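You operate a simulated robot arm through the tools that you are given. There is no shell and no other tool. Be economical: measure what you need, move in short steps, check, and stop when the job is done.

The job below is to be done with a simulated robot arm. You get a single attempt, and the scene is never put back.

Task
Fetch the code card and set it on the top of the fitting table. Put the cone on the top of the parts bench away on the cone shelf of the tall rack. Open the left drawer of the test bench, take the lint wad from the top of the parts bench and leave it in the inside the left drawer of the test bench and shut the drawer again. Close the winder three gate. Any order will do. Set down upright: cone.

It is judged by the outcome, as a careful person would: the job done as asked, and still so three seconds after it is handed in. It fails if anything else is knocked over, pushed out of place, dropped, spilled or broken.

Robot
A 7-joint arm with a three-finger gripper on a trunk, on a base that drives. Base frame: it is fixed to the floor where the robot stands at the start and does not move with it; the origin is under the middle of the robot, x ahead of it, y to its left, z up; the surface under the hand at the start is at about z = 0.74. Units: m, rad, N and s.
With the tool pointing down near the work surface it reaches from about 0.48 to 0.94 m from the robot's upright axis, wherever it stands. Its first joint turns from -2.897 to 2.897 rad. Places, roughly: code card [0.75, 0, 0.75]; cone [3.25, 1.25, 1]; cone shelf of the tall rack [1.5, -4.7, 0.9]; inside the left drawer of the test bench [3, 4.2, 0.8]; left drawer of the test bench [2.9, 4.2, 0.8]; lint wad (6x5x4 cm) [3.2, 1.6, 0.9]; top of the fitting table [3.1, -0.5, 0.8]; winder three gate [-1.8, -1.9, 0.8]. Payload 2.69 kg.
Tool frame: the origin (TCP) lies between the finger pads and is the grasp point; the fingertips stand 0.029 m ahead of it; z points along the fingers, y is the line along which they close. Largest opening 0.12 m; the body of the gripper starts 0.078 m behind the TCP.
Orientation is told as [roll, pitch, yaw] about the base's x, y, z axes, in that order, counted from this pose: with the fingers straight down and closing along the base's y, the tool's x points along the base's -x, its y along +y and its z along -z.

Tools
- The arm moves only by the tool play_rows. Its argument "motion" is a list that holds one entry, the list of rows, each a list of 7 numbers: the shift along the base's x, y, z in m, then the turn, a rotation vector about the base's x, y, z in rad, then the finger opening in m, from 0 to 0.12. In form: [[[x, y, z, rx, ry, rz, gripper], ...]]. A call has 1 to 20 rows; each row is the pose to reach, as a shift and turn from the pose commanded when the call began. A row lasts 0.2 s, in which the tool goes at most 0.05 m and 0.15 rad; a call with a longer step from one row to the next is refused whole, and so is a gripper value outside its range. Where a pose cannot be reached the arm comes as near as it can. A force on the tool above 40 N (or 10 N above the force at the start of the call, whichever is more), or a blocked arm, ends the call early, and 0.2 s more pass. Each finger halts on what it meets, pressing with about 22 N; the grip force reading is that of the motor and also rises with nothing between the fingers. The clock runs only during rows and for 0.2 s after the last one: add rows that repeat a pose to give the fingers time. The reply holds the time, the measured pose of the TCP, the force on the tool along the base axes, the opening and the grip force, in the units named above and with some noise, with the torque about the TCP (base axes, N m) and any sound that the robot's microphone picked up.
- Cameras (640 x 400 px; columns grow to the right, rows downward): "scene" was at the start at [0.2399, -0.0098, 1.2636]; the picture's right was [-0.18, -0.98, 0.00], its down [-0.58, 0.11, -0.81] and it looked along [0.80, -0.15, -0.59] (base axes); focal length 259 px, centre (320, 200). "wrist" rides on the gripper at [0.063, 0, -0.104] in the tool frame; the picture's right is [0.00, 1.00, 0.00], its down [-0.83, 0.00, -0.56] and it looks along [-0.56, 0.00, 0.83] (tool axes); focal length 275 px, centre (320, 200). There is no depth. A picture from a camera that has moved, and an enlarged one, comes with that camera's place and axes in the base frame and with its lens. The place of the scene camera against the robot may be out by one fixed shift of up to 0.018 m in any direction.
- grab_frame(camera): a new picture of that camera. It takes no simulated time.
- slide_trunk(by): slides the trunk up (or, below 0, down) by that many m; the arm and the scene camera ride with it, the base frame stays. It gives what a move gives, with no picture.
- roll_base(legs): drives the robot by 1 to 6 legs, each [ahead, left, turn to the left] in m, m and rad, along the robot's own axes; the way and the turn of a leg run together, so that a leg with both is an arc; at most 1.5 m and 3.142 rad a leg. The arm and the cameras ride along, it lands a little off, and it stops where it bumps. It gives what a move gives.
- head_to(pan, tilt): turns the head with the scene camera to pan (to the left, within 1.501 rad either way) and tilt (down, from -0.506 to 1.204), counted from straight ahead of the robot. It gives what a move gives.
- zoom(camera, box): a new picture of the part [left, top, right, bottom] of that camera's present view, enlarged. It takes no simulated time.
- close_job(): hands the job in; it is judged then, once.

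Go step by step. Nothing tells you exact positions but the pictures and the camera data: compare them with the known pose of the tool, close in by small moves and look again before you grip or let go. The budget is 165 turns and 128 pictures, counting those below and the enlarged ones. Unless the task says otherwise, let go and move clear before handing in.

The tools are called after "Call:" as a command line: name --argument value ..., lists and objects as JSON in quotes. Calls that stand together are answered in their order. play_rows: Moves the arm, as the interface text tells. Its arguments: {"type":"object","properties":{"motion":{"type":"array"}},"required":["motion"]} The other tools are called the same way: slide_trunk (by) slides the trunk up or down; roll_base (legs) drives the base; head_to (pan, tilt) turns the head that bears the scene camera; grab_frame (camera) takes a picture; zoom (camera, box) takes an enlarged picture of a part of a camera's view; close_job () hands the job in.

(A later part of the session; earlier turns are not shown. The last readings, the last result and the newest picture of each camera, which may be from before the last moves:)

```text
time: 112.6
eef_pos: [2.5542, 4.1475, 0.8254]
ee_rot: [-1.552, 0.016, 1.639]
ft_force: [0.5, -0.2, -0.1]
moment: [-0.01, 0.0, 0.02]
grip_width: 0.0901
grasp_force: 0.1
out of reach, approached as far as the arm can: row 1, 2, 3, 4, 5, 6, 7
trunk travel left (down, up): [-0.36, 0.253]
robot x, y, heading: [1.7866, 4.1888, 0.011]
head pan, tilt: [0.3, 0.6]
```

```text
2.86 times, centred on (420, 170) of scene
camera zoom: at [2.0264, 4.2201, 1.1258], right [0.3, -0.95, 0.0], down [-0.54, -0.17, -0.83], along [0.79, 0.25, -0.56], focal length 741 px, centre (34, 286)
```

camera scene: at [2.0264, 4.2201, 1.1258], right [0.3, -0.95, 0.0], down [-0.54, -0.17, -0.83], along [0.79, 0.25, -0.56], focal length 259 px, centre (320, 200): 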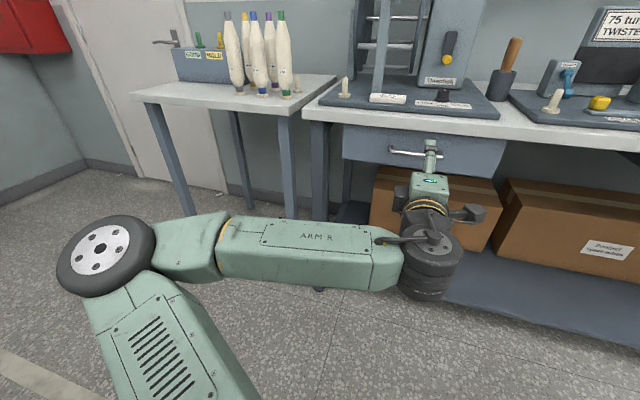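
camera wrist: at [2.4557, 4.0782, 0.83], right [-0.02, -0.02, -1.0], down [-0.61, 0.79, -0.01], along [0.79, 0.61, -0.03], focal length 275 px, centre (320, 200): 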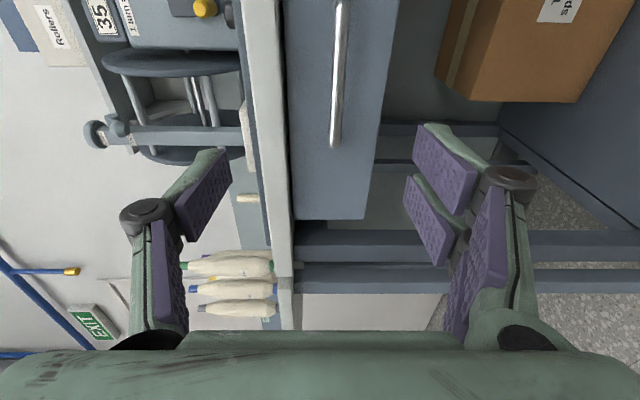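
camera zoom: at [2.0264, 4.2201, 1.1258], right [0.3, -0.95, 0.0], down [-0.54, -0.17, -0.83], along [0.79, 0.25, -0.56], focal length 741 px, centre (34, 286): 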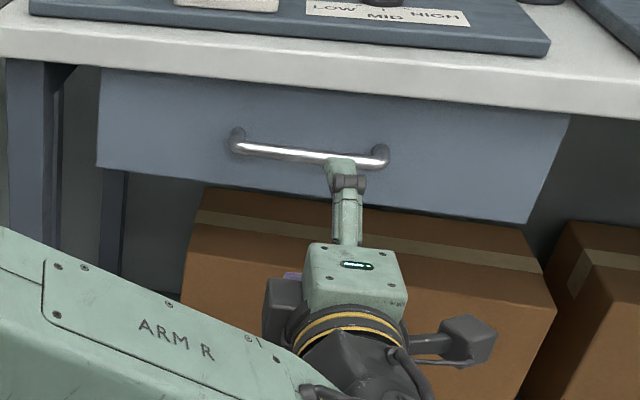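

The wrist is near its limits in this pose, so I'll restore the earlier arm pose. I'll use the trunk and base to bring the fingers to the bar at about (2.76, 4.16, 0.80).

Call:
play_rows --motion '[[[-0.02, 0.005, 0.025, 0, 0, -0.035, 0.07], [-0.049, 0.01, 0.052, -0.024, 0, -0.07, 0.07], [-0.049, 0.01, 0.052, -0.024, 0, -0.07, 0.07]]]'

Call:
slide_trunk --by -0.076

Call:
roll_base --legs '[[0.15, 0, 0]]'

Call:
grab_frame --camera "wrist"

Call:
zoom --camera "scene" --box '[320, 100, 520, 240]'

```text
time: 113.4
eef_pos: [2.505, 4.1561, 0.8831]
ee_rot: [-1.552, 0.037, 1.569]
ft_force: [0.2, -0.5, 0.7]
moment: [-0.01, -0.01, 0.01]
grip_width: 0.0702
grasp_force: 0.1
trunk travel left (down, up): [-0.36, 0.253]
robot x, y, heading: [1.7888, 4.1857, 0.006]
head pan, tilt: [0.3, 0.6]
```

```text
time: 114.5
eef_pos: [2.5039, 4.1553, 0.8062]
ee_rot: [-1.551, 0.038, 1.569]
ft_force: [-0.7, 0.2, -0.2]
moment: [-0.03, 0.0, 0.0]
grip_width: 0.07
grasp_force: 0.0
trunk travel left (down, up): [-0.284, 0.329]
robot x, y, heading: [1.7898, 4.1841, 0.007]
head pan, tilt: [0.3, 0.6]
```

```text
time: 115.9
eef_pos: [2.6525, 4.1556, 0.8058]
ee_rot: [-1.551, 0.039, 1.566]
ft_force: [-1.0, 1.3, -0.4]
moment: [0.04, -0.01, -0.01]
grip_width: 0.07
grasp_force: 0.0
trunk travel left (down, up): [-0.284, 0.329]
robot x, y, heading: [1.9381, 4.1868, 0.005]
head pan, tilt: [0.3, 0.6]
```

```text
92 pictures are left
camera wrist: at [2.5496, 4.0919, 0.8111], right [-0.02, -0.04, -1.0], down [-0.55, 0.83, -0.03], along [0.83, 0.55, -0.04], focal length 275 px, centre (320, 200)
```

wrist: 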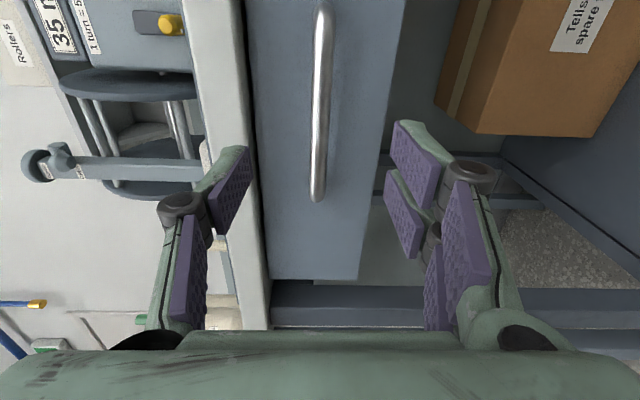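

```text
2.86 times, centred on (420, 170) of scene
camera zoom: at [2.1744, 4.2203, 1.0498], right [0.3, -0.95, 0.0], down [-0.54, -0.17, -0.83], along [0.79, 0.25, -0.56], focal length 741 px, centre (34, 286)
```

zoom: 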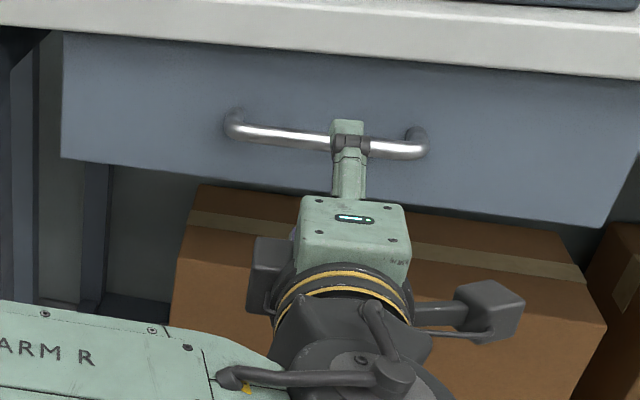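

The bar is centred between the fingers. I'll advance 0.09 m more and check.

Call:
roll_base --legs '[[0.09, 0, 0]]'

Call:
grab_frame --camera "wrist"

Call:
zoom --camera "scene" --box '[320, 100, 520, 240]'

```text
time: 117.0
eef_pos: [2.7417, 4.1547, 0.8055]
ee_rot: [-1.552, 0.039, 1.566]
ft_force: [-0.9, 0.5, 0.6]
moment: [-0.01, 0.02, -0.01]
grip_width: 0.0699
grasp_force: 0.0
trunk travel left (down, up): [-0.284, 0.329]
robot x, y, heading: [2.0263, 4.1889, 0.004]
head pan, tilt: [0.3, 0.6]
```

```text
90 pictures are left
camera wrist: at [2.6383, 4.0925, 0.8111], right [-0.02, -0.04, -1.0], down [-0.55, 0.83, -0.03], along [0.83, 0.55, -0.04], focal length 275 px, centre (320, 200)
```

wrist: 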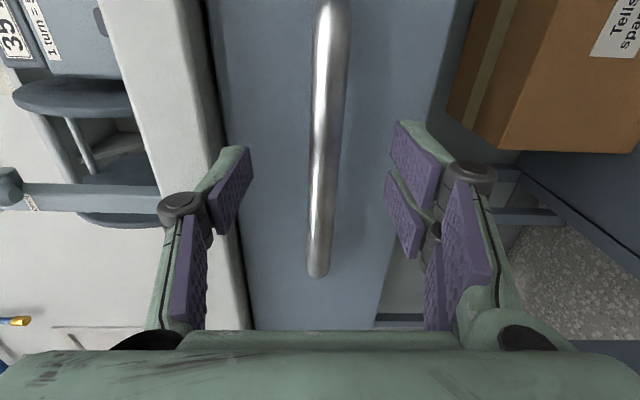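

```text
2.86 times, centred on (420, 170) of scene
camera zoom: at [2.2631, 4.2207, 1.0498], right [0.3, -0.95, 0.0], down [-0.54, -0.17, -0.83], along [0.79, 0.25, -0.56], focal length 741 px, centre (34, 286)
```

zoom: 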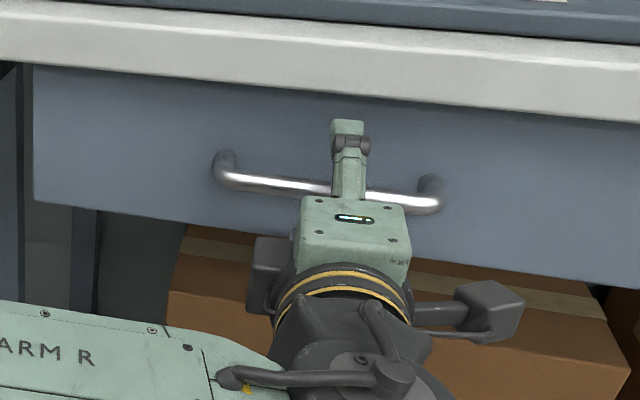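

The bar is at about x = 2.77 and my tips are at 2.771. I'll advance 0.02 more and close the fingers.

Call:
roll_base --legs '[[0.02, 0, 0]]'

Call:
play_rows --motion '[[[0, 0, 0, 0, 0, 0, 0.03], [0, 0, 0, 0, 0, 0, 0.0], [0, 0, 0, 0, 0, 0, 0.0], [0, 0, 0, 0, 0, 0, 0.0], [0, 0, 0, 0, 0, 0, 0.0], [0, 0, 0, 0, 0, 0, 0.0]]]'

Call:
grab_frame --camera "wrist"

```text
time: 117.8
eef_pos: [2.7603, 4.1557, 0.8062]
ee_rot: [-1.551, 0.039, 1.567]
ft_force: [0.1, 0.1, 0.2]
moment: [0.0, -0.01, -0.03]
grip_width: 0.07
grasp_force: 0.1
trunk travel left (down, up): [-0.284, 0.329]
robot x, y, heading: [2.0454, 4.186, 0.004]
head pan, tilt: [0.3, 0.6]
```

```text
time: 119.2
eef_pos: [2.7614, 4.1548, 0.8045]
ee_rot: [-1.548, 0.038, 1.568]
ft_force: [-1.2, 0.4, -15.6]
moment: [1.27, -0.04, -0.08]
grip_width: 0.0142
grasp_force: 39.3
trunk travel left (down, up): [-0.284, 0.329]
robot x, y, heading: [2.0464, 4.1856, 0.006]
head pan, tilt: [0.3, 0.6]
```

```text
88 pictures are left
camera wrist: at [2.6587, 4.0926, 0.8091], right [-0.02, -0.04, -1.0], down [-0.55, 0.83, -0.02], along [0.83, 0.55, -0.04], focal length 275 px, centre (320, 200)
```

wrist: 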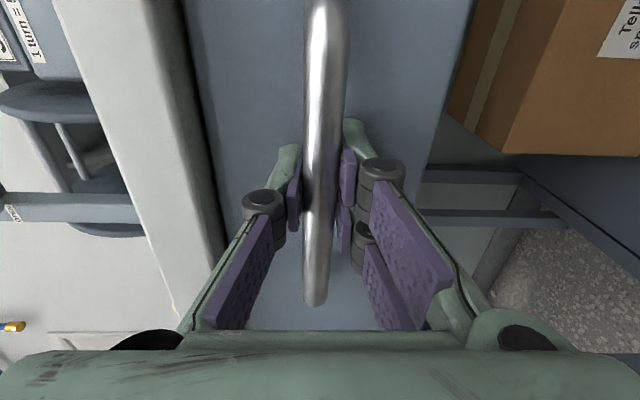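

I have the handle. I'll pull by backing the base.

Call:
roll_base --legs '[[-0.12, 0, 0]]'

Call:
zoom --camera "scene" --box '[320, 100, 520, 240]'

```text
time: 120.5
eef_pos: [2.6409, 4.1559, 0.8037]
ee_rot: [-1.546, 0.037, 1.568]
ft_force: [-0.5, -4.8, -23.4]
moment: [1.41, -0.07, -0.34]
grip_width: 0.0143
grasp_force: 40.5
trunk travel left (down, up): [-0.284, 0.329]
robot x, y, heading: [1.9201, 4.19, 0.006]
head pan, tilt: [0.3, 0.6]
```

```text
2.86 times, centred on (420, 170) of scene
camera zoom: at [2.1622, 4.2202, 1.0493], right [0.3, -0.95, 0.0], down [-0.54, -0.17, -0.82], along [0.79, 0.25, -0.57], focal length 741 px, centre (34, 286)
```

zoom: 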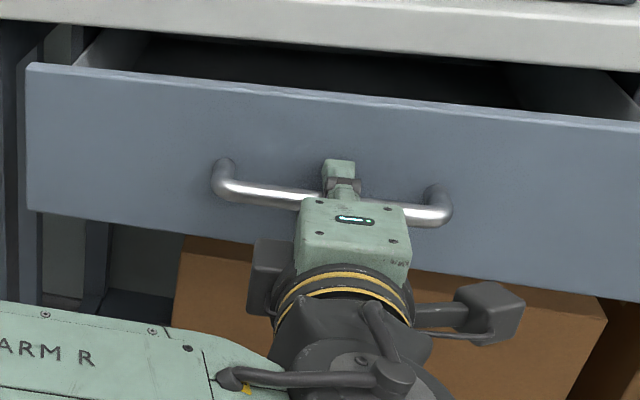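

The drawer slides freely. I'll pull 0.13 m more.

Call:
roll_base --legs '[[-0.13, 0, 0]]'

Call:
grab_frame --camera "scene"

```text
time: 121.7
eef_pos: [2.5107, 4.1562, 0.8037]
ee_rot: [-1.546, 0.04, 1.57]
ft_force: [-0.7, 14.8, -14.0]
moment: [1.38, -0.06, -0.05]
grip_width: 0.0142
grasp_force: 40.9
trunk travel left (down, up): [-0.284, 0.329]
robot x, y, heading: [1.7916, 4.1892, 0.007]
head pan, tilt: [0.3, 0.6]
```

```text
86 pictures are left
camera scene: at [2.033, 4.22, 1.0494], right [0.3, -0.95, 0.0], down [-0.54, -0.17, -0.82], along [0.79, 0.25, -0.57], focal length 259 px, centre (320, 200)
```

scene: 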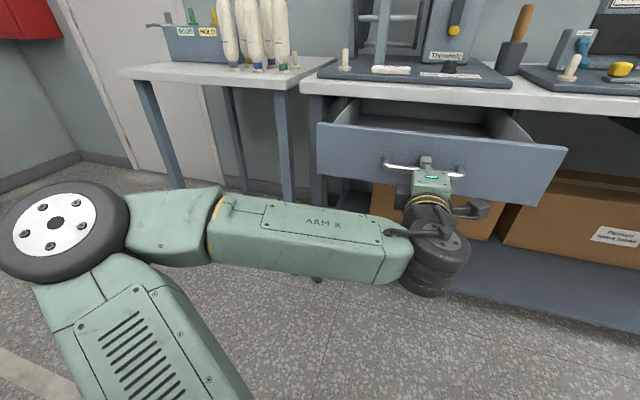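

The drawer is open by 0.25 m. I'll let go, back away, raise the trunk and turn the tool down again.

Call:
play_rows --motion '[[[0, 0, 0, 0, 0, 0, 0.07], [0, 0, 0, 0, 0, 0, 0.07], [0, 0, 0, 0, 0, 0, 0.07], [0, 0, 0, 0, 0, 0, 0.07]]]'

Call:
roll_base --legs '[[-0.2, 0, 0]]'

Call:
slide_trunk --by 0.32

Call:
play_rows --motion '[[[-0.01, 0, 0, 0, 0.143, 0, 0.09], [-0.02, 0, 0, 0, 0.286, 0, 0.09], [-0.03, 0, 0, 0, 0.429, 0, 0.09], [-0.04, 0, 0, 0, 0.571, 0, 0.09], [-0.05, 0, 0, 0, 0.714, 0, 0.09], [-0.06, 0, 0, 0, 0.857, 0, 0.09], [-0.07, 0, 0, 0, 1.0, 0, 0.09], [-0.08, 0, 0, 0, 1.143, 0, 0.09], [-0.09, 0, 0, 0, 1.285, 0, 0.09], [-0.1, 0, 0, 0, 1.428, 0, 0.09], [-0.1, 0, 0, 0, 1.571, 0, 0.09], [-0.1, 0, 0, 0, 1.571, 0, 0.09]]]'

Call:
grab_frame --camera "scene"

```text
time: 122.7
eef_pos: [2.5109, 4.1554, 0.8045]
ee_rot: [-1.547, 0.039, 1.568]
ft_force: [-0.5, -0.9, -0.2]
moment: [0.0, 0.02, 0.0]
grip_width: 0.0699
grasp_force: 0.2
trunk travel left (down, up): [-0.284, 0.329]
robot x, y, heading: [1.7969, 4.1826, 0.005]
head pan, tilt: [0.3, 0.6]
```

```text
time: 124.3
eef_pos: [2.316, 4.1587, 0.8045]
ee_rot: [-1.549, 0.038, 1.579]
ft_force: [-0.5, 0.5, -0.1]
moment: [0.01, -0.01, 0.01]
grip_width: 0.0699
grasp_force: 0.0
trunk travel left (down, up): [-0.284, 0.329]
robot x, y, heading: [1.6024, 4.1853, 0.01]
head pan, tilt: [0.3, 0.6]
```

```text
time: 127.5
eef_pos: [2.314, 4.1594, 1.1253]
ee_rot: [-1.549, 0.038, 1.578]
ft_force: [0.7, 0.0, -0.5]
moment: [0.0, 0.01, -0.01]
grip_width: 0.07
grasp_force: 0.1
trunk travel left (down, up): [-0.604, 0.009]
robot x, y, heading: [1.5992, 4.1846, 0.014]
head pan, tilt: [0.3, 0.6]
```

```text
time: 130.1
eef_pos: [2.2149, 4.16, 1.1262]
ee_rot: [0.023, -0.008, 1.61]
ft_force: [-0.4, -0.7, 0.0]
moment: [0.03, 0.04, -0.02]
grip_width: 0.0901
grasp_force: 0.1
trunk travel left (down, up): [-0.604, 0.009]
robot x, y, heading: [1.5979, 4.1864, 0.009]
head pan, tilt: [0.3, 0.6]
```

```text
85 pictures are left
camera scene: at [1.8352, 4.2197, 1.3698], right [0.31, -0.95, 0.0], down [-0.54, -0.17, -0.83], along [0.79, 0.25, -0.56], focal length 259 px, centre (320, 200)
```

scene: 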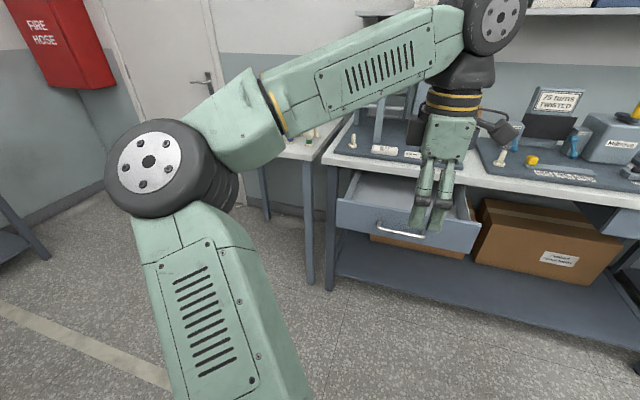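

The drawer stays open. Now I'll drive to the parts bench at y ≈ 1.6 for the lint wad.

Call:
roll_base --legs '[[0, -1.3, 0], [0.25, 0, 0], [0, -1.3, 0]]'

Call:
head_to --pan 0.35 --tilt 0.5

Call:
grab_frame --camera "scene"

Call:
head_to --pan -0.35 --tilt 0.5

Call:
grab_frame --camera "scene"

```text
time: 151.6
eef_pos: [2.3694, 1.5205, 1.125]
ee_rot: [0.022, -0.006, 1.53]
ft_force: [0.8, 0.7, -0.1]
moment: [0.04, 0.05, 0.04]
grip_width: 0.09
grasp_force: 0.1
trunk travel left (down, up): [-0.604, 0.009]
robot x, y, heading: [1.7565, 1.5954, -0.064]
head pan, tilt: [0.3, 0.6]
```

```text
time: 152.2
eef_pos: [2.3692, 1.5204, 1.125]
ee_rot: [0.023, -0.006, 1.53]
ft_force: [-0.4, -0.6, -0.1]
moment: [-0.01, 0.02, -0.01]
grip_width: 0.0898
grasp_force: 0.1
trunk travel left (down, up): [-0.604, 0.009]
robot x, y, heading: [1.7566, 1.5923, -0.066]
head pan, tilt: [0.351, 0.499]
```

```text
84 pictures are left
camera scene: at [1.9964, 1.6157, 1.3788], right [0.28, -0.96, 0.0], down [-0.46, -0.13, -0.88], along [0.84, 0.25, -0.48], focal length 259 px, centre (320, 200)
```

scene: 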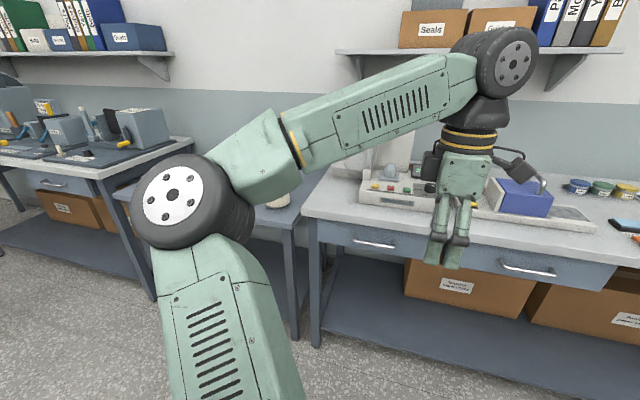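

```text
time: 153.3
eef_pos: [2.3692, 1.5206, 1.1242]
ee_rot: [0.023, -0.007, 1.532]
ft_force: [-0.2, 0.1, 0.3]
moment: [-0.02, -0.01, -0.01]
grip_width: 0.0897
grasp_force: 0.1
trunk travel left (down, up): [-0.604, 0.009]
robot x, y, heading: [1.756, 1.5961, -0.068]
head pan, tilt: [-0.351, 0.499]
```

```text
83 pictures are left
camera scene: at [1.9922, 1.5534, 1.3789], right [-0.41, -0.91, 0.0], down [-0.44, 0.19, -0.88], along [0.8, -0.36, -0.48], focal length 259 px, centre (320, 200)
```

scene: 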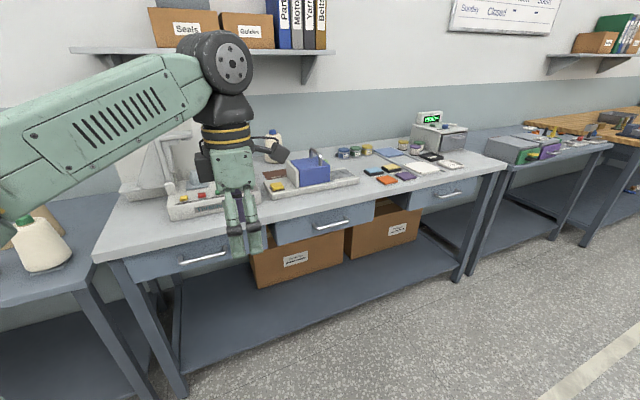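

The bluish-grey lump near (390,170) in the first view may be the lint wad. I'll zoom there.

Call:
head_to --pan 0.1 --tilt 0.5

Call:
zoom --camera "scene" --box '[180, 110, 520, 280]'

```text
time: 154.2
eef_pos: [2.3686, 1.521, 1.1243]
ee_rot: [0.02, -0.005, 1.531]
ft_force: [0.2, -0.7, 0.1]
moment: [0.01, 0.02, 0.02]
grip_width: 0.0899
grasp_force: 0.0
trunk travel left (down, up): [-0.604, 0.009]
robot x, y, heading: [1.7552, 1.5934, -0.065]
head pan, tilt: [0.099, 0.499]
```

```text
1.88 times, centred on (350, 195) of scene
camera zoom: at [1.9999, 1.5931, 1.3789], right [0.03, -1.0, 0.0], down [-0.48, -0.01, -0.88], along [0.88, 0.03, -0.48], focal length 488 px, centre (264, 209)
```

zoom: 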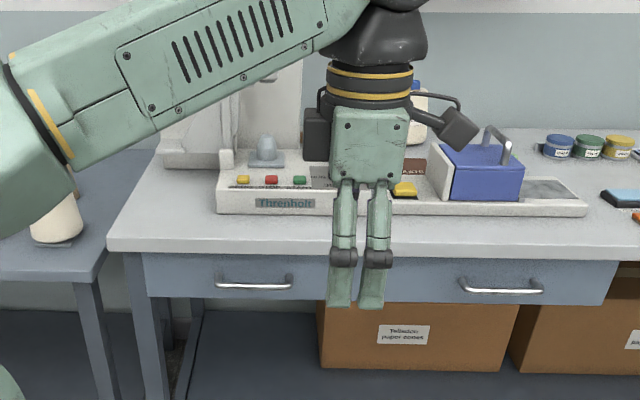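

The arm blocks the key area. I'll move closer and to the right, square up, and look with both cameras.

Call:
roll_base --legs '[[0.33, -0.32, 0.066]]'

Call:
head_to --pan 0.3 --tilt 0.65

Call:
grab_frame --camera "scene"

Call:
grab_frame --camera "wrist"

```text
time: 157.3
eef_pos: [2.6929, 1.247, 1.1238]
ee_rot: [0.022, -0.008, 1.617]
ft_force: [0.4, -0.7, 0.6]
moment: [0.04, 0.02, -0.03]
grip_width: 0.09
grasp_force: 0.1
trunk travel left (down, up): [-0.604, 0.009]
robot x, y, heading: [2.0737, 1.2673, 0.023]
head pan, tilt: [0.099, 0.499]
```

```text
time: 158.0
eef_pos: [2.6938, 1.2462, 1.1246]
ee_rot: [0.023, -0.007, 1.616]
ft_force: [0.2, -0.1, 0.5]
moment: [0.0, 0.0, 0.03]
grip_width: 0.09
grasp_force: 0.1
trunk travel left (down, up): [-0.604, 0.009]
robot x, y, heading: [2.0716, 1.2652, 0.02]
head pan, tilt: [0.3, 0.649]
```

```text
81 pictures are left
camera scene: at [2.3114, 1.3031, 1.3655], right [0.31, -0.95, 0.0], down [-0.57, -0.19, -0.8], along [0.76, 0.25, -0.6], focal length 259 px, centre (320, 200)
```

scene: 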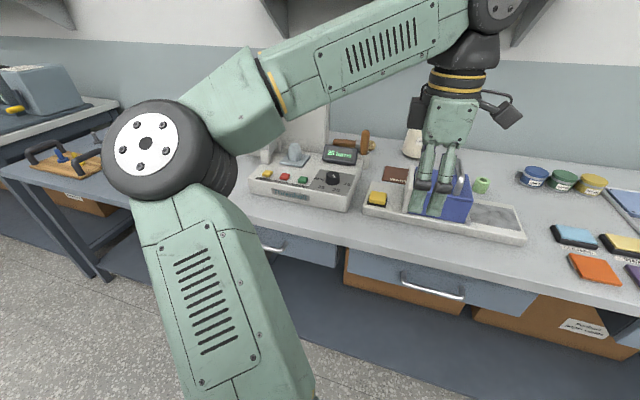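

```text
80 pictures are left
camera wrist: at [2.7001, 1.1825, 1.2286], right [-1.0, -0.05, 0.02], down [-0.03, 0.83, 0.56], along [-0.05, 0.56, -0.83], focal length 275 px, centre (320, 200)
```

wrist: 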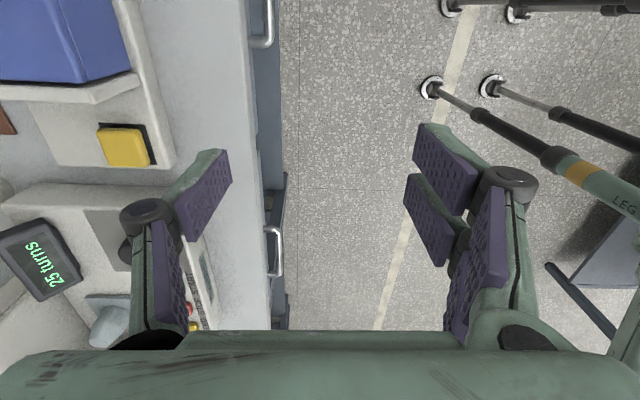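

Call:
zoom --camera "scene" --box '[240, 110, 520, 250]'

```text
2.29 times, centred on (380, 180) of scene
camera zoom: at [2.3114, 1.3031, 1.3655], right [0.31, -0.95, 0.0], down [-0.57, -0.19, -0.8], along [0.76, 0.25, -0.6], focal length 593 px, centre (183, 246)
```

zoom: 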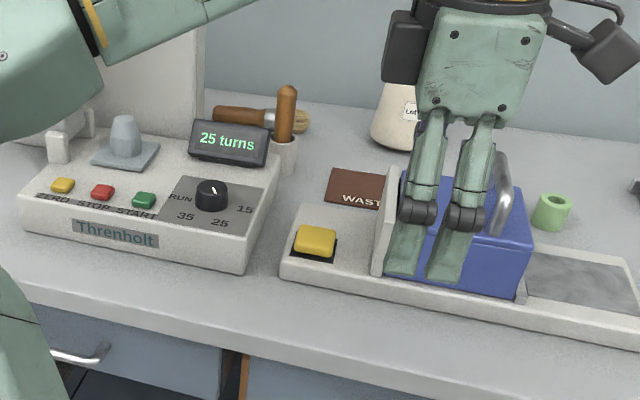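

I can't yet identify the lint wad because the arm hides part of the bench. I'll swing the arm to the right about its base to clear the view.

Call:
play_rows --motion '[[[-0.002, -0.048, 0, 0, 0, -0.08, 0.09], [-0.008, -0.097, 0, 0, 0, -0.16, 0.09], [-0.018, -0.145, 0, 0, 0, -0.24, 0.09], [-0.031, -0.193, 0, 0, 0, -0.32, 0.09], [-0.049, -0.239, 0, 0, 0, -0.4, 0.09], [-0.07, -0.284, 0, 0, 0, -0.48, 0.09], [-0.095, -0.327, 0, 0, 0, -0.56, 0.09], [-0.123, -0.368, 0, 0, 0, -0.64, 0.09], [-0.154, -0.407, 0, 0, 0, -0.72, 0.09], [-0.188, -0.443, 0, 0, 0, -0.8, 0.09], [-0.225, -0.476, 0, 0, 0, -0.88, 0.09], [-0.264, -0.506, 0, 0, 0, -0.96, 0.09]]]'

Call:
grab_frame --camera "scene"

```text
time: 160.6
eef_pos: [2.43, 0.7406, 1.1258]
ee_rot: [0.023, -0.008, 0.657]
ft_force: [0.1, -0.2, -0.4]
moment: [0.03, -0.03, 0.01]
grip_width: 0.0899
grasp_force: 0.1
trunk travel left (down, up): [-0.604, 0.009]
robot x, y, heading: [2.0771, 1.2687, 0.015]
head pan, tilt: [0.3, 0.649]
```

```text
78 pictures are left
camera scene: at [2.3108, 1.3027, 1.3657], right [0.31, -0.95, 0.0], down [-0.57, -0.19, -0.8], along [0.76, 0.25, -0.6], focal length 259 px, centre (320, 200)
```

scene: 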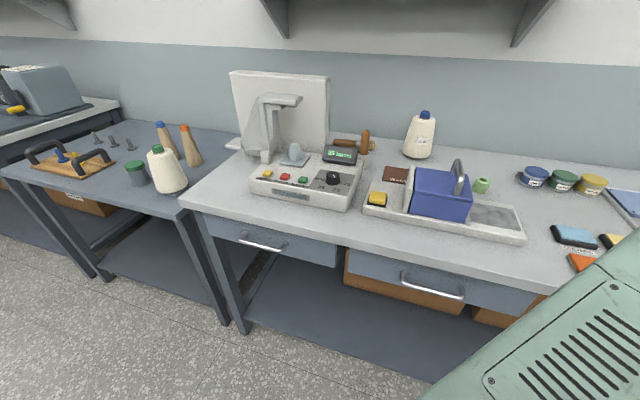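

Now the bench is clear to see, with the cone at (420,135). I'll zoom for the lint wad.

Call:
zoom --camera "scene" --box '[220, 60, 400, 220]'

Call:
zoom --camera "scene" --box '[340, 100, 540, 250]'

```text
2.50 times, centred on (310, 140) of scene
camera zoom: at [2.3108, 1.3027, 1.3657], right [0.31, -0.95, 0.0], down [-0.57, -0.19, -0.8], along [0.76, 0.25, -0.6], focal length 648 px, centre (345, 350)
```

zoom: 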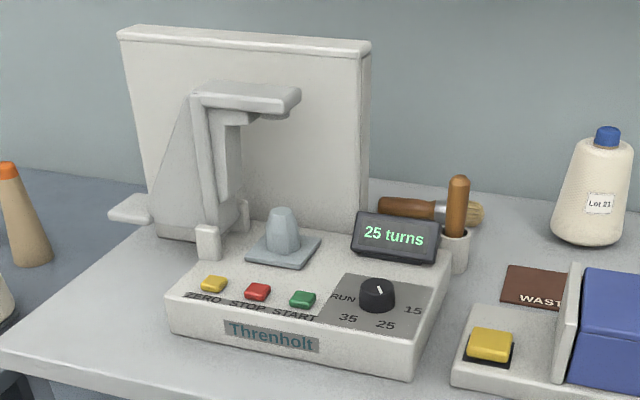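

```text
2.67 times, centred on (440, 175) of scene
camera zoom: at [2.3108, 1.3027, 1.3657], right [0.31, -0.95, 0.0], down [-0.57, -0.19, -0.8], along [0.76, 0.25, -0.6], focal length 691 px, centre (0, 267)
```

zoom: 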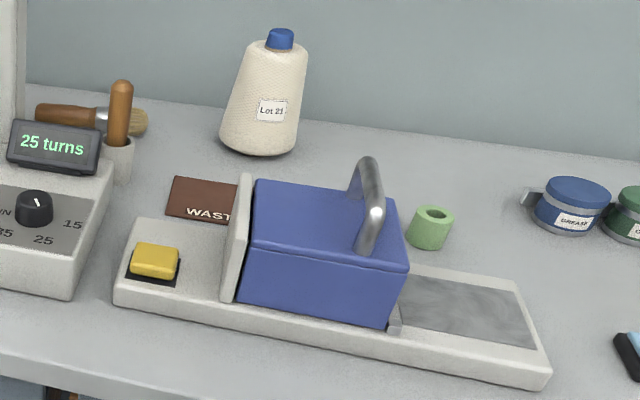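

No lint wad is visible from here, so it may be hidden behind the turns tester. I'll look from the left side.

Call:
roll_base --legs '[[0, 0.75, 0]]'

Call:
head_to --pan -0.3 --tilt 0.55

Call:
grab_frame --camera "scene"

```text
time: 166.9
eef_pos: [2.416, 1.5007, 1.1265]
ee_rot: [0.022, -0.007, 0.665]
ft_force: [-0.2, -0.4, 0.0]
moment: [-0.05, 0.02, -0.02]
grip_width: 0.0901
grasp_force: 0.0
trunk travel left (down, up): [-0.604, 0.009]
robot x, y, heading: [2.0542, 2.0183, 0.029]
head pan, tilt: [0.3, 0.649]
```

```text
time: 167.9
eef_pos: [2.4166, 1.4999, 1.1258]
ee_rot: [0.024, -0.007, 0.665]
ft_force: [0.1, 1.0, -0.4]
moment: [-0.02, 0.02, -0.02]
grip_width: 0.09
grasp_force: 0.0
trunk travel left (down, up): [-0.604, 0.009]
robot x, y, heading: [2.057, 2.0236, 0.03]
head pan, tilt: [-0.3, 0.55]
```

```text
75 pictures are left
camera scene: at [2.2977, 2.009, 1.3743], right [-0.27, -0.96, 0.0], down [-0.5, 0.14, -0.85], along [0.82, -0.23, -0.52], focal length 259 px, centre (320, 200)
```

scene: 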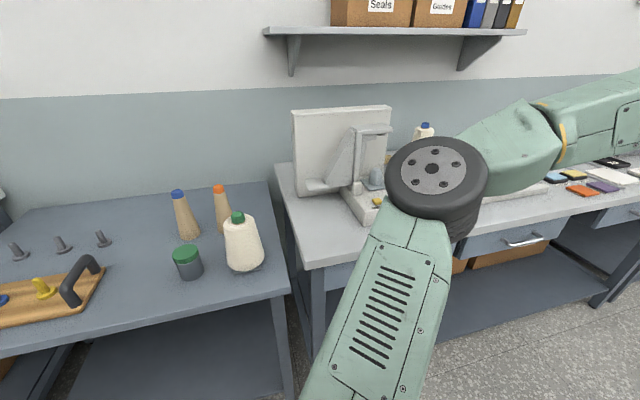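

The elbow blocks this angle, so the wrist camera is the better tool. I'll move to y ≈ 1.5 and swing the arm forward with the wrist camera looking ahead.

Call:
roll_base --legs '[[0.1, -0.53, -0.03]]'

Call:
play_rows --motion '[[[0.039, 0.03, 0.01, 0, 0, -0.054, 0.09], [0.076, 0.063, 0.02, 0, 0, -0.108, 0.09], [0.11, 0.099, 0.03, 0, 0, -0.162, 0.09], [0.141, 0.138, 0.04, 0, 0, -0.217, 0.09], [0.169, 0.179, 0.05, 0, 0, -0.271, 0.09], [0.194, 0.222, 0.06, 0, 0, -0.325, 0.09], [0.215, 0.267, 0.07, 0, 0, -0.38, 0.09], [0.233, 0.313, 0.08, 0, 0, -0.434, 0.09], [0.246, 0.361, 0.09, 0, 0, -0.488, 0.09], [0.256, 0.409, 0.1, 0, 0, -0.543, 0.09], [0.262, 0.457, 0.1, 0, 0, -0.597, 0.09], [0.264, 0.506, 0.1, 0, 0, -0.657, 0.09], [0.3, 0.52, 0.1, 0, 0, -0.657, 0.09], [0.34, 0.52, 0.1, 0, 0, -0.657, 0.09], [0.38, 0.52, 0.1, 0, 0, -0.657, 0.09]]]'

Call:
grab_frame --camera "wrist"

```text
time: 172.5
eef_pos: [2.4981, 0.9645, 1.1259]
ee_rot: [0.022, -0.007, 0.622]
ft_force: [0.2, -1.3, 0.8]
moment: [0.02, 0.0, 0.0]
grip_width: 0.09
grasp_force: 0.0
trunk travel left (down, up): [-0.604, 0.009]
robot x, y, heading: [2.1618, 1.5029, -0.008]
head pan, tilt: [-0.3, 0.55]
```

```text
refused: row 1 steps farther than a row can; nothing moved
```

```text
74 pictures are left
camera wrist: at [2.4489, 0.9248, 1.2299], right [-0.59, 0.81, 0.02], down [0.68, 0.48, 0.56], along [0.44, 0.35, -0.83], focal length 275 px, centre (320, 200)
```

wrist: 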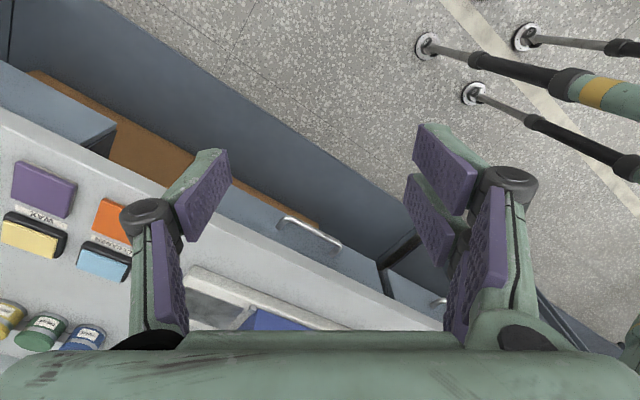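

One step was slightly too long. I'll redo it without the rise during the swing.

Call:
play_rows --motion '[[[0.038, 0.03, 0, 0, 0, -0.054, 0.09], [0.075, 0.063, 0, 0, 0, -0.108, 0.09], [0.109, 0.099, 0, 0, 0, -0.162, 0.09], [0.14, 0.138, 0, 0, 0, -0.217, 0.09], [0.168, 0.179, 0, 0, 0, -0.271, 0.09], [0.193, 0.222, 0, 0, 0, -0.325, 0.09], [0.214, 0.267, 0, 0, 0, -0.38, 0.09], [0.232, 0.313, 0, 0, 0, -0.434, 0.09], [0.245, 0.361, 0, 0, 0, -0.488, 0.09], [0.255, 0.409, 0, 0, 0, -0.543, 0.09], [0.262, 0.457, 0, 0, 0, -0.597, 0.09], [0.266, 0.506, 0, 0, 0, -0.64, 0.09], [0.3, 0.52, 0.03, 0, 0, -0.64, 0.09], [0.33, 0.52, 0.06, 0, 0, -0.64, 0.09], [0.36, 0.52, 0.09, 0, 0, -0.64, 0.09], [0.4, 0.52, 0.11, 0, 0, -0.64, 0.09]]]'

Call:
grab_frame --camera "wrist"

```text
time: 175.9
eef_pos: [2.8883, 1.4815, 1.1687]
ee_rot: [0.017, -0.015, -0.016]
ft_force: [-0.5, 0.3, -0.2]
moment: [0.0, 0.04, 0.0]
grip_width: 0.0898
grasp_force: 0.1
out of reach, approached as far as the arm can: row 14, 15, 16
trunk travel left (down, up): [-0.604, 0.009]
robot x, y, heading: [2.162, 1.5045, -0.01]
head pan, tilt: [-0.3, 0.55]
```

```text
73 pictures are left
camera wrist: at [2.825, 1.4804, 1.273], right [0.01, 1.0, 0.02], down [0.82, -0.02, 0.57], along [0.57, 0.01, -0.82], focal length 275 px, centre (320, 200)
```

wrist: 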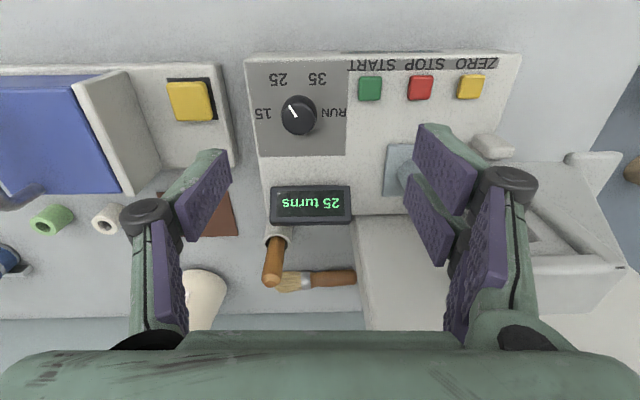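

I don't see a fuzzy lump yet. I'll zoom on the area where the lint should be and on the nearby small items.

Call:
zoom --camera "wrist" --box '[230, 130, 640, 350]'

Call:
zoom --camera "wrist" --box '[0, 60, 250, 340]'

Call:
grab_frame --camera "scene"

```text
1.56 times, centred on (435, 240) of wrist
camera zoom: at [2.825, 1.4804, 1.273], right [0.01, 1.0, 0.02], down [0.82, -0.02, 0.57], along [0.57, 0.01, -0.82], focal length 430 px, centre (140, 138)
```

zoom: 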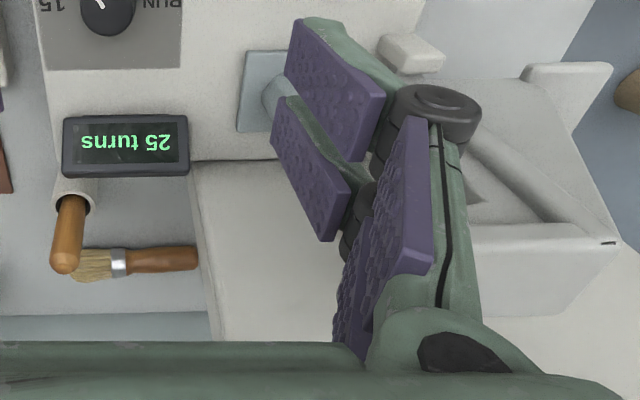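

```text
1.43 times, centred on (125, 200) of wrist
camera zoom: at [2.825, 1.4804, 1.273], right [0.01, 1.0, 0.02], down [0.82, -0.02, 0.57], along [0.57, 0.01, -0.82], focal length 393 px, centre (599, 200)
```

zoom: 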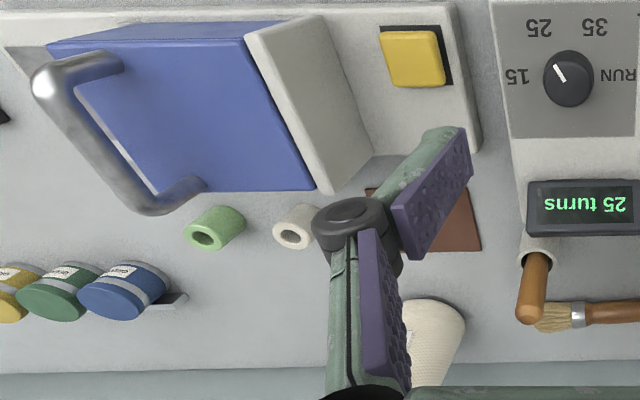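

```text
70 pictures are left
camera scene: at [2.4008, 1.4774, 1.3741], right [-0.31, -0.95, 0.0], down [-0.5, 0.16, -0.85], along [0.81, -0.26, -0.52], focal length 259 px, centre (320, 200)
```

scene: 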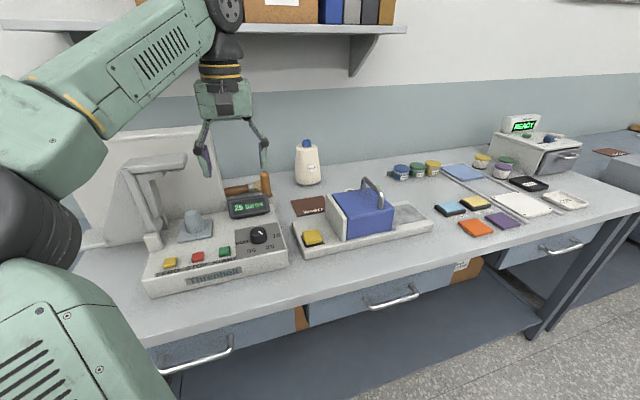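

The grey lump on the square plate of the tester is the only wad-sized thing near the given position. I'll inspect it closely.

Call:
zoom --camera "scene" --box '[165, 190, 235, 250]'

Call:
zoom --camera "scene" --box '[300, 160, 440, 260]'

```text
6.67 times, centred on (200, 220) of scene
camera zoom: at [2.4008, 1.4774, 1.3741], right [-0.31, -0.95, 0.0], down [-0.5, 0.16, -0.85], along [0.81, -0.26, -0.52], focal length 1728 px, centre (1120, 67)
```

zoom: 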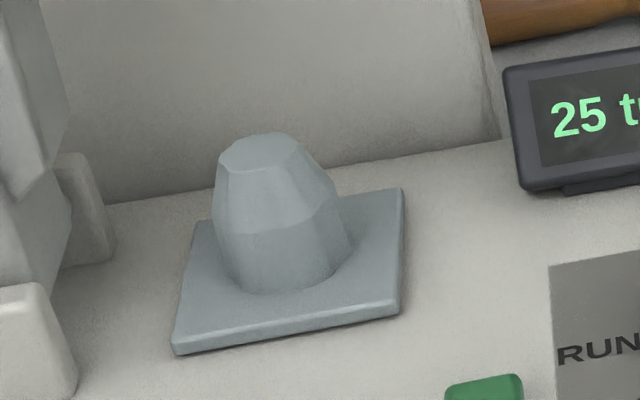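

```text
4.00 times, centred on (370, 210) of scene
camera zoom: at [2.4008, 1.4774, 1.3741], right [-0.31, -0.95, 0.0], down [-0.5, 0.16, -0.85], along [0.81, -0.26, -0.52], focal length 1037 px, centre (120, 160)
```

zoom: 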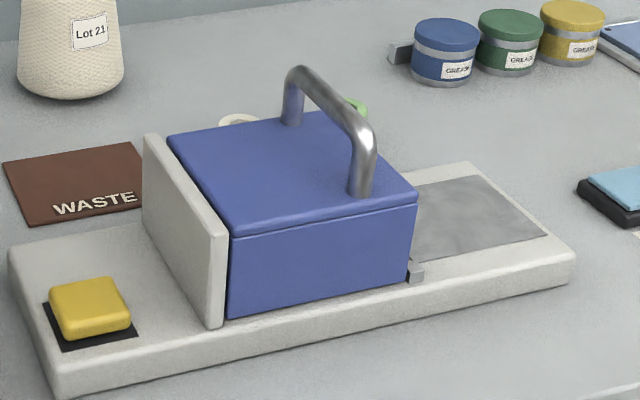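

The tester's backboard stands at about x≈3.15 and could hide the wad behind it. I'll retract, swing the arm right and look behind the board from the right side.

Call:
play_rows --motion '[[[-0.04, 0, -0.01, 0, 0, 0, 0.09], [-0.08, 0, -0.02, 0, 0, 0, 0.09], [-0.126, -0.014, -0.03, 0, 0, 0, 0.09], [-0.13, -0.06, -0.03, 0, 0, 0.06, 0.09], [-0.138, -0.108, -0.03, 0, 0, 0.12, 0.09], [-0.152, -0.155, -0.03, 0, 0, 0.18, 0.09], [-0.17, -0.2, -0.03, 0, 0, 0.24, 0.09], [-0.192, -0.243, -0.03, 0, 0, 0.3, 0.09], [-0.217, -0.285, -0.03, 0, 0, 0.36, 0.09], [-0.245, -0.325, -0.03, 0, 0, 0.42, 0.09], [-0.275, -0.362, -0.03, 0, 0, 0.48, 0.09], [-0.31, -0.397, -0.03, 0, 0, 0.54, 0.09], [-0.345, -0.43, -0.03, 0, 0, 0.6, 0.09], [-0.382, -0.46, -0.03, 0, 0, 0.66, 0.09], [-0.42, -0.488, -0.03, 0, 0, 0.66, 0.09]]]'

Call:
roll_base --legs '[[0, -0.95, 0], [0.1, 0, 0]]'

Call:
head_to --pan 0.8 --tilt 0.5

Call:
grab_frame --camera "scene"

```text
time: 179.1
eef_pos: [2.4663, 0.9962, 1.1354]
ee_rot: [0.021, -0.007, 0.643]
ft_force: [0.1, 0.0, -0.3]
moment: [0.01, 0.03, -0.02]
grip_width: 0.09
grasp_force: 0.0
trunk travel left (down, up): [-0.604, 0.009]
robot x, y, heading: [2.1632, 1.5023, -0.019]
head pan, tilt: [-0.3, 0.55]
```

```text
time: 187.5
eef_pos: [2.5661, 0.0592, 1.1351]
ee_rot: [0.023, -0.006, 0.656]
ft_force: [0.5, -0.5, 0.0]
moment: [-0.02, 0.07, 0.01]
grip_width: 0.09
grasp_force: 0.0
trunk travel left (down, up): [-0.604, 0.009]
robot x, y, heading: [2.2514, 0.5627, -0.003]
head pan, tilt: [-0.3, 0.55]
```

```text
time: 188.8
eef_pos: [2.5633, 0.059, 1.1345]
ee_rot: [0.022, -0.006, 0.656]
ft_force: [-0.2, -0.5, 0.8]
moment: [0.01, 0.03, 0.01]
grip_width: 0.09
grasp_force: 0.1
trunk travel left (down, up): [-0.604, 0.009]
robot x, y, heading: [2.2509, 0.5585, -0.002]
head pan, tilt: [0.799, 0.499]
```

```text
67 pictures are left
camera scene: at [2.4693, 0.6313, 1.3789], right [0.71, -0.7, 0.0], down [-0.34, -0.34, -0.88], along [0.61, 0.63, -0.48], focal length 259 px, centre (320, 200)
```

scene: 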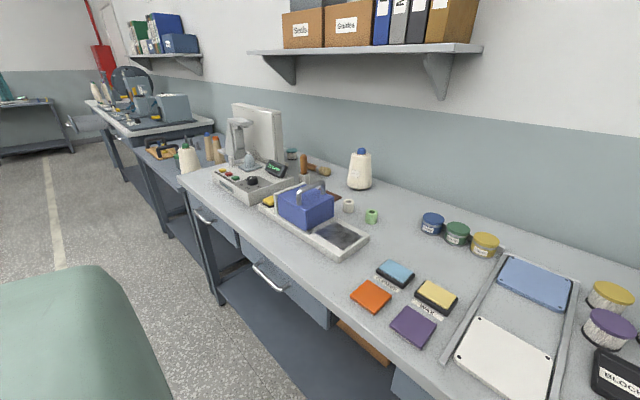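

There is something round just behind the board near (292,153). I'll zoom on it.

Call:
zoom --camera "scene" --box '[225, 95, 385, 215]'

```text
3.33 times, centred on (305, 155) of scene
camera zoom: at [2.4693, 0.6313, 1.3789], right [0.71, -0.7, 0.0], down [-0.34, -0.34, -0.88], along [0.61, 0.63, -0.48], focal length 864 px, centre (370, 350)
```

zoom: 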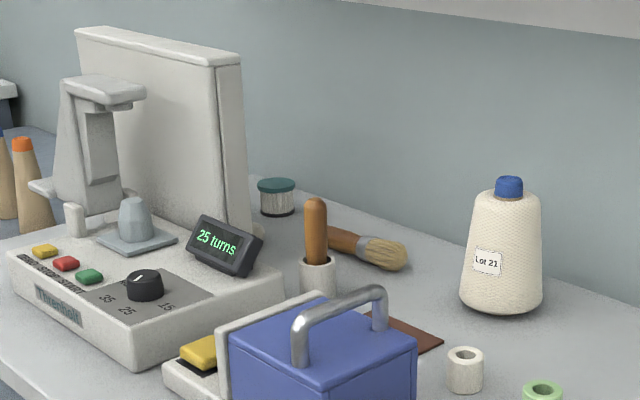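

A can with a green lid stands behind the board, and the wad may be further in. I'll take a steeper view from further right.

Call:
roll_base --legs '[[0, -0.8, 0], [0.14, 0, 0]]'

Call:
head_to --pan 1.15 --tilt 0.3

Call:
zoom --camera "scene" --box '[230, 100, 410, 240]'

```text
time: 196.4
eef_pos: [2.6896, -0.7634, 1.1352]
ee_rot: [0.023, -0.006, 0.636]
ft_force: [0.4, -0.7, -0.5]
moment: [-0.02, 0.03, 0.0]
grip_width: 0.0899
grasp_force: 0.0
trunk travel left (down, up): [-0.604, 0.009]
robot x, y, heading: [2.3884, -0.2569, -0.016]
head pan, tilt: [0.799, 0.499]
```

```text
time: 197.3
eef_pos: [2.6892, -0.764, 1.135]
ee_rot: [0.024, -0.007, 0.634]
ft_force: [0.6, -0.3, -0.5]
moment: [0.0, -0.01, 0.01]
grip_width: 0.0901
grasp_force: 0.1
trunk travel left (down, up): [-0.604, 0.009]
robot x, y, heading: [2.3846, -0.256, -0.025]
head pan, tilt: [1.15, 0.3]
```

```text
2.86 times, centred on (320, 170) of scene
camera zoom: at [2.5796, -0.1693, 1.3972], right [0.9, -0.43, 0.0], down [-0.13, -0.27, -0.96], along [0.41, 0.86, -0.3], focal length 741 px, centre (320, 286)
```

zoom: 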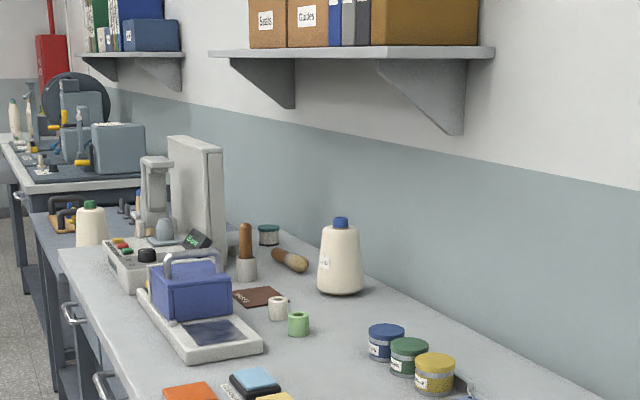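

Only the strip directly behind the backboard (x≈3.17–3.22, y≥1.65) is still unseen. I'll bring the wrist camera in from the right of the board, looking along +y.

Call:
roll_base --legs '[[-0.25, 0, 0.025], [0, 0.85, 0], [0, 0.8, 0]]'

Call:
play_rows --motion '[[[0.037, 0.03, 0, 0, 0, 0.08, 0.09], [0.074, 0.063, 0, 0, 0, 0.16, 0.09], [0.108, 0.099, 0, 0, 0, 0.24, 0.09], [0.139, 0.138, 0, 0, 0, 0.32, 0.09], [0.167, 0.179, 0, 0, 0, 0.4, 0.09], [0.192, 0.222, 0, 0, 0, 0.48, 0.09], [0.213, 0.267, 0, 0, 0, 0.56, 0.09], [0.231, 0.313, 0, 0, 0, 0.64, 0.09], [0.244, 0.361, 0, 0, 0, 0.72, 0.09], [0.254, 0.409, 0, 0, 0, 0.8, 0.09], [0.261, 0.457, 0, 0, 0, 0.88, 0.09], [0.265, 0.506, 0, 0, 0, 0.95, 0.09]]]'

Call:
head_to --pan 0.2 --tilt 0.5

Call:
grab_frame --camera "scene"

```text
time: 211.9
eef_pos: [2.4748, 0.8913, 1.1354]
ee_rot: [0.022, -0.006, 0.617]
ft_force: [0.5, 0.1, -1.0]
moment: [-0.02, -0.02, 0.01]
grip_width: 0.0898
grasp_force: 0.0
trunk travel left (down, up): [-0.604, 0.009]
robot x, y, heading: [2.1845, 1.4057, -0.042]
head pan, tilt: [1.15, 0.3]
```

```text
time: 214.6
eef_pos: [2.7372, 1.4013, 1.1363]
ee_rot: [0.023, -0.005, 1.567]
ft_force: [0.2, 0.4, -0.5]
moment: [-0.03, -0.04, 0.0]
grip_width: 0.0904
grasp_force: 0.1
trunk travel left (down, up): [-0.604, 0.009]
robot x, y, heading: [2.1798, 1.4077, -0.04]
head pan, tilt: [1.15, 0.3]
```

```text
time: 215.8
eef_pos: [2.7364, 1.3989, 1.135]
ee_rot: [0.022, -0.008, 1.564]
ft_force: [-0.7, 0.3, 0.0]
moment: [-0.04, -0.05, -0.04]
grip_width: 0.0899
grasp_force: 0.1
trunk travel left (down, up): [-0.604, 0.009]
robot x, y, heading: [2.1789, 1.405, -0.041]
head pan, tilt: [0.201, 0.499]
```

```text
64 pictures are left
camera scene: at [2.4254, 1.4186, 1.3789], right [0.16, -0.99, 0.0], down [-0.47, -0.08, -0.88], along [0.87, 0.14, -0.48], focal length 259 px, centre (320, 200)
```

scene: 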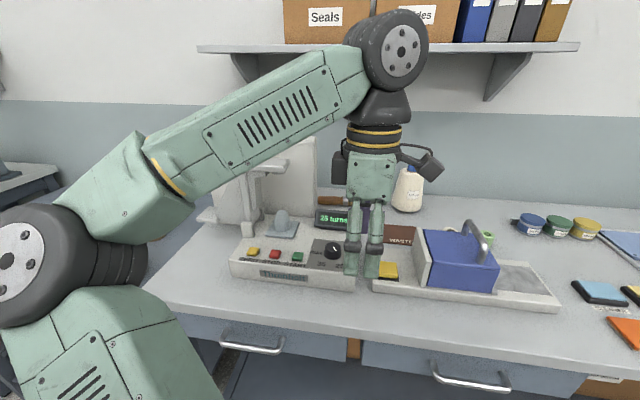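

The board hides that strip, but a good look would bring the camera close to the cone. So I'll fetch the cone first: turn the hand to close along y and line up at y≈1.26.

Call:
play_rows --motion '[[[0, 0, 0, 0, 0, -0.143, 0.12], [0, 0, 0, 0, 0, -0.286, 0.12], [0, 0, 0, 0, 0, -0.429, 0.12], [0, 0, 0, 0, 0, -0.571, 0.12], [0, 0, 0, 0, 0, -0.714, 0.12], [0, 0, 0, 0, 0, -0.857, 0.12], [0, 0, 0, 0, 0, -1.0, 0.12], [0, 0, 0, 0, 0, -1.143, 0.12], [0, 0, 0, 0, 0, -1.285, 0.12], [0, 0, 0, 0, 0, -1.428, 0.12], [0, 0, 0, -0.02, 0, -1.567, 0.12]]]'

Call:
roll_base --legs '[[0.0, -0.14, 0.041], [0.2, 0, 0]]'

Call:
grab_frame --camera "wrist"

Call:
grab_frame --camera "scene"

```text
time: 218.2
eef_pos: [2.7399, 1.3971, 1.1349]
ee_rot: [0.012, 0.006, -0.004]
ft_force: [-0.4, 0.2, 0.9]
moment: [0.01, 0.01, 0.02]
grip_width: 0.1197
grasp_force: 0.1
trunk travel left (down, up): [-0.604, 0.009]
robot x, y, heading: [2.1814, 1.4059, -0.047]
head pan, tilt: [0.201, 0.499]
```

```text
time: 221.1
eef_pos: [2.9351, 1.2849, 1.1349]
ee_rot: [0.01, 0.006, 0.035]
ft_force: [-0.4, 0.1, -0.2]
moment: [0.02, 0.02, 0.0]
grip_width: 0.1201
grasp_force: 0.0
trunk travel left (down, up): [-0.604, 0.009]
robot x, y, heading: [2.3779, 1.2716, -0.007]
head pan, tilt: [0.201, 0.499]
```

```text
63 pictures are left
camera wrist: at [2.8732, 1.2788, 1.2403], right [-0.04, 1.0, 0.01], down [0.83, 0.03, 0.55], along [0.55, 0.03, -0.84], focal length 275 px, centre (320, 200)
```

wrist: 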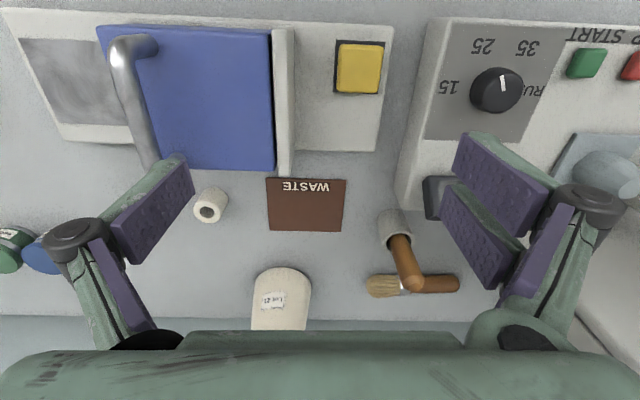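

```text
62 pictures are left
camera scene: at [2.6203, 1.2923, 1.3787], right [0.2, -0.98, 0.0], down [-0.47, -0.09, -0.88], along [0.86, 0.17, -0.48], focal length 259 px, centre (320, 200)
```

scene: 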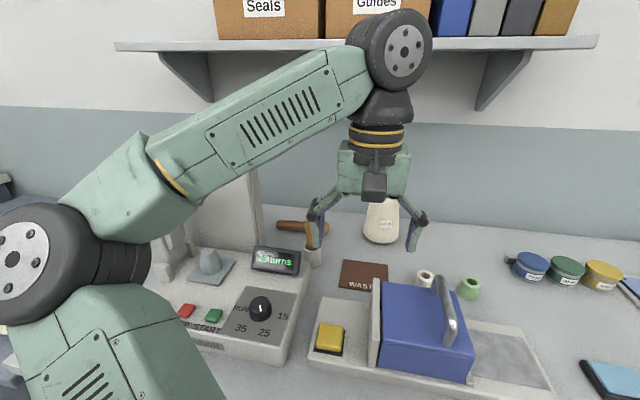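

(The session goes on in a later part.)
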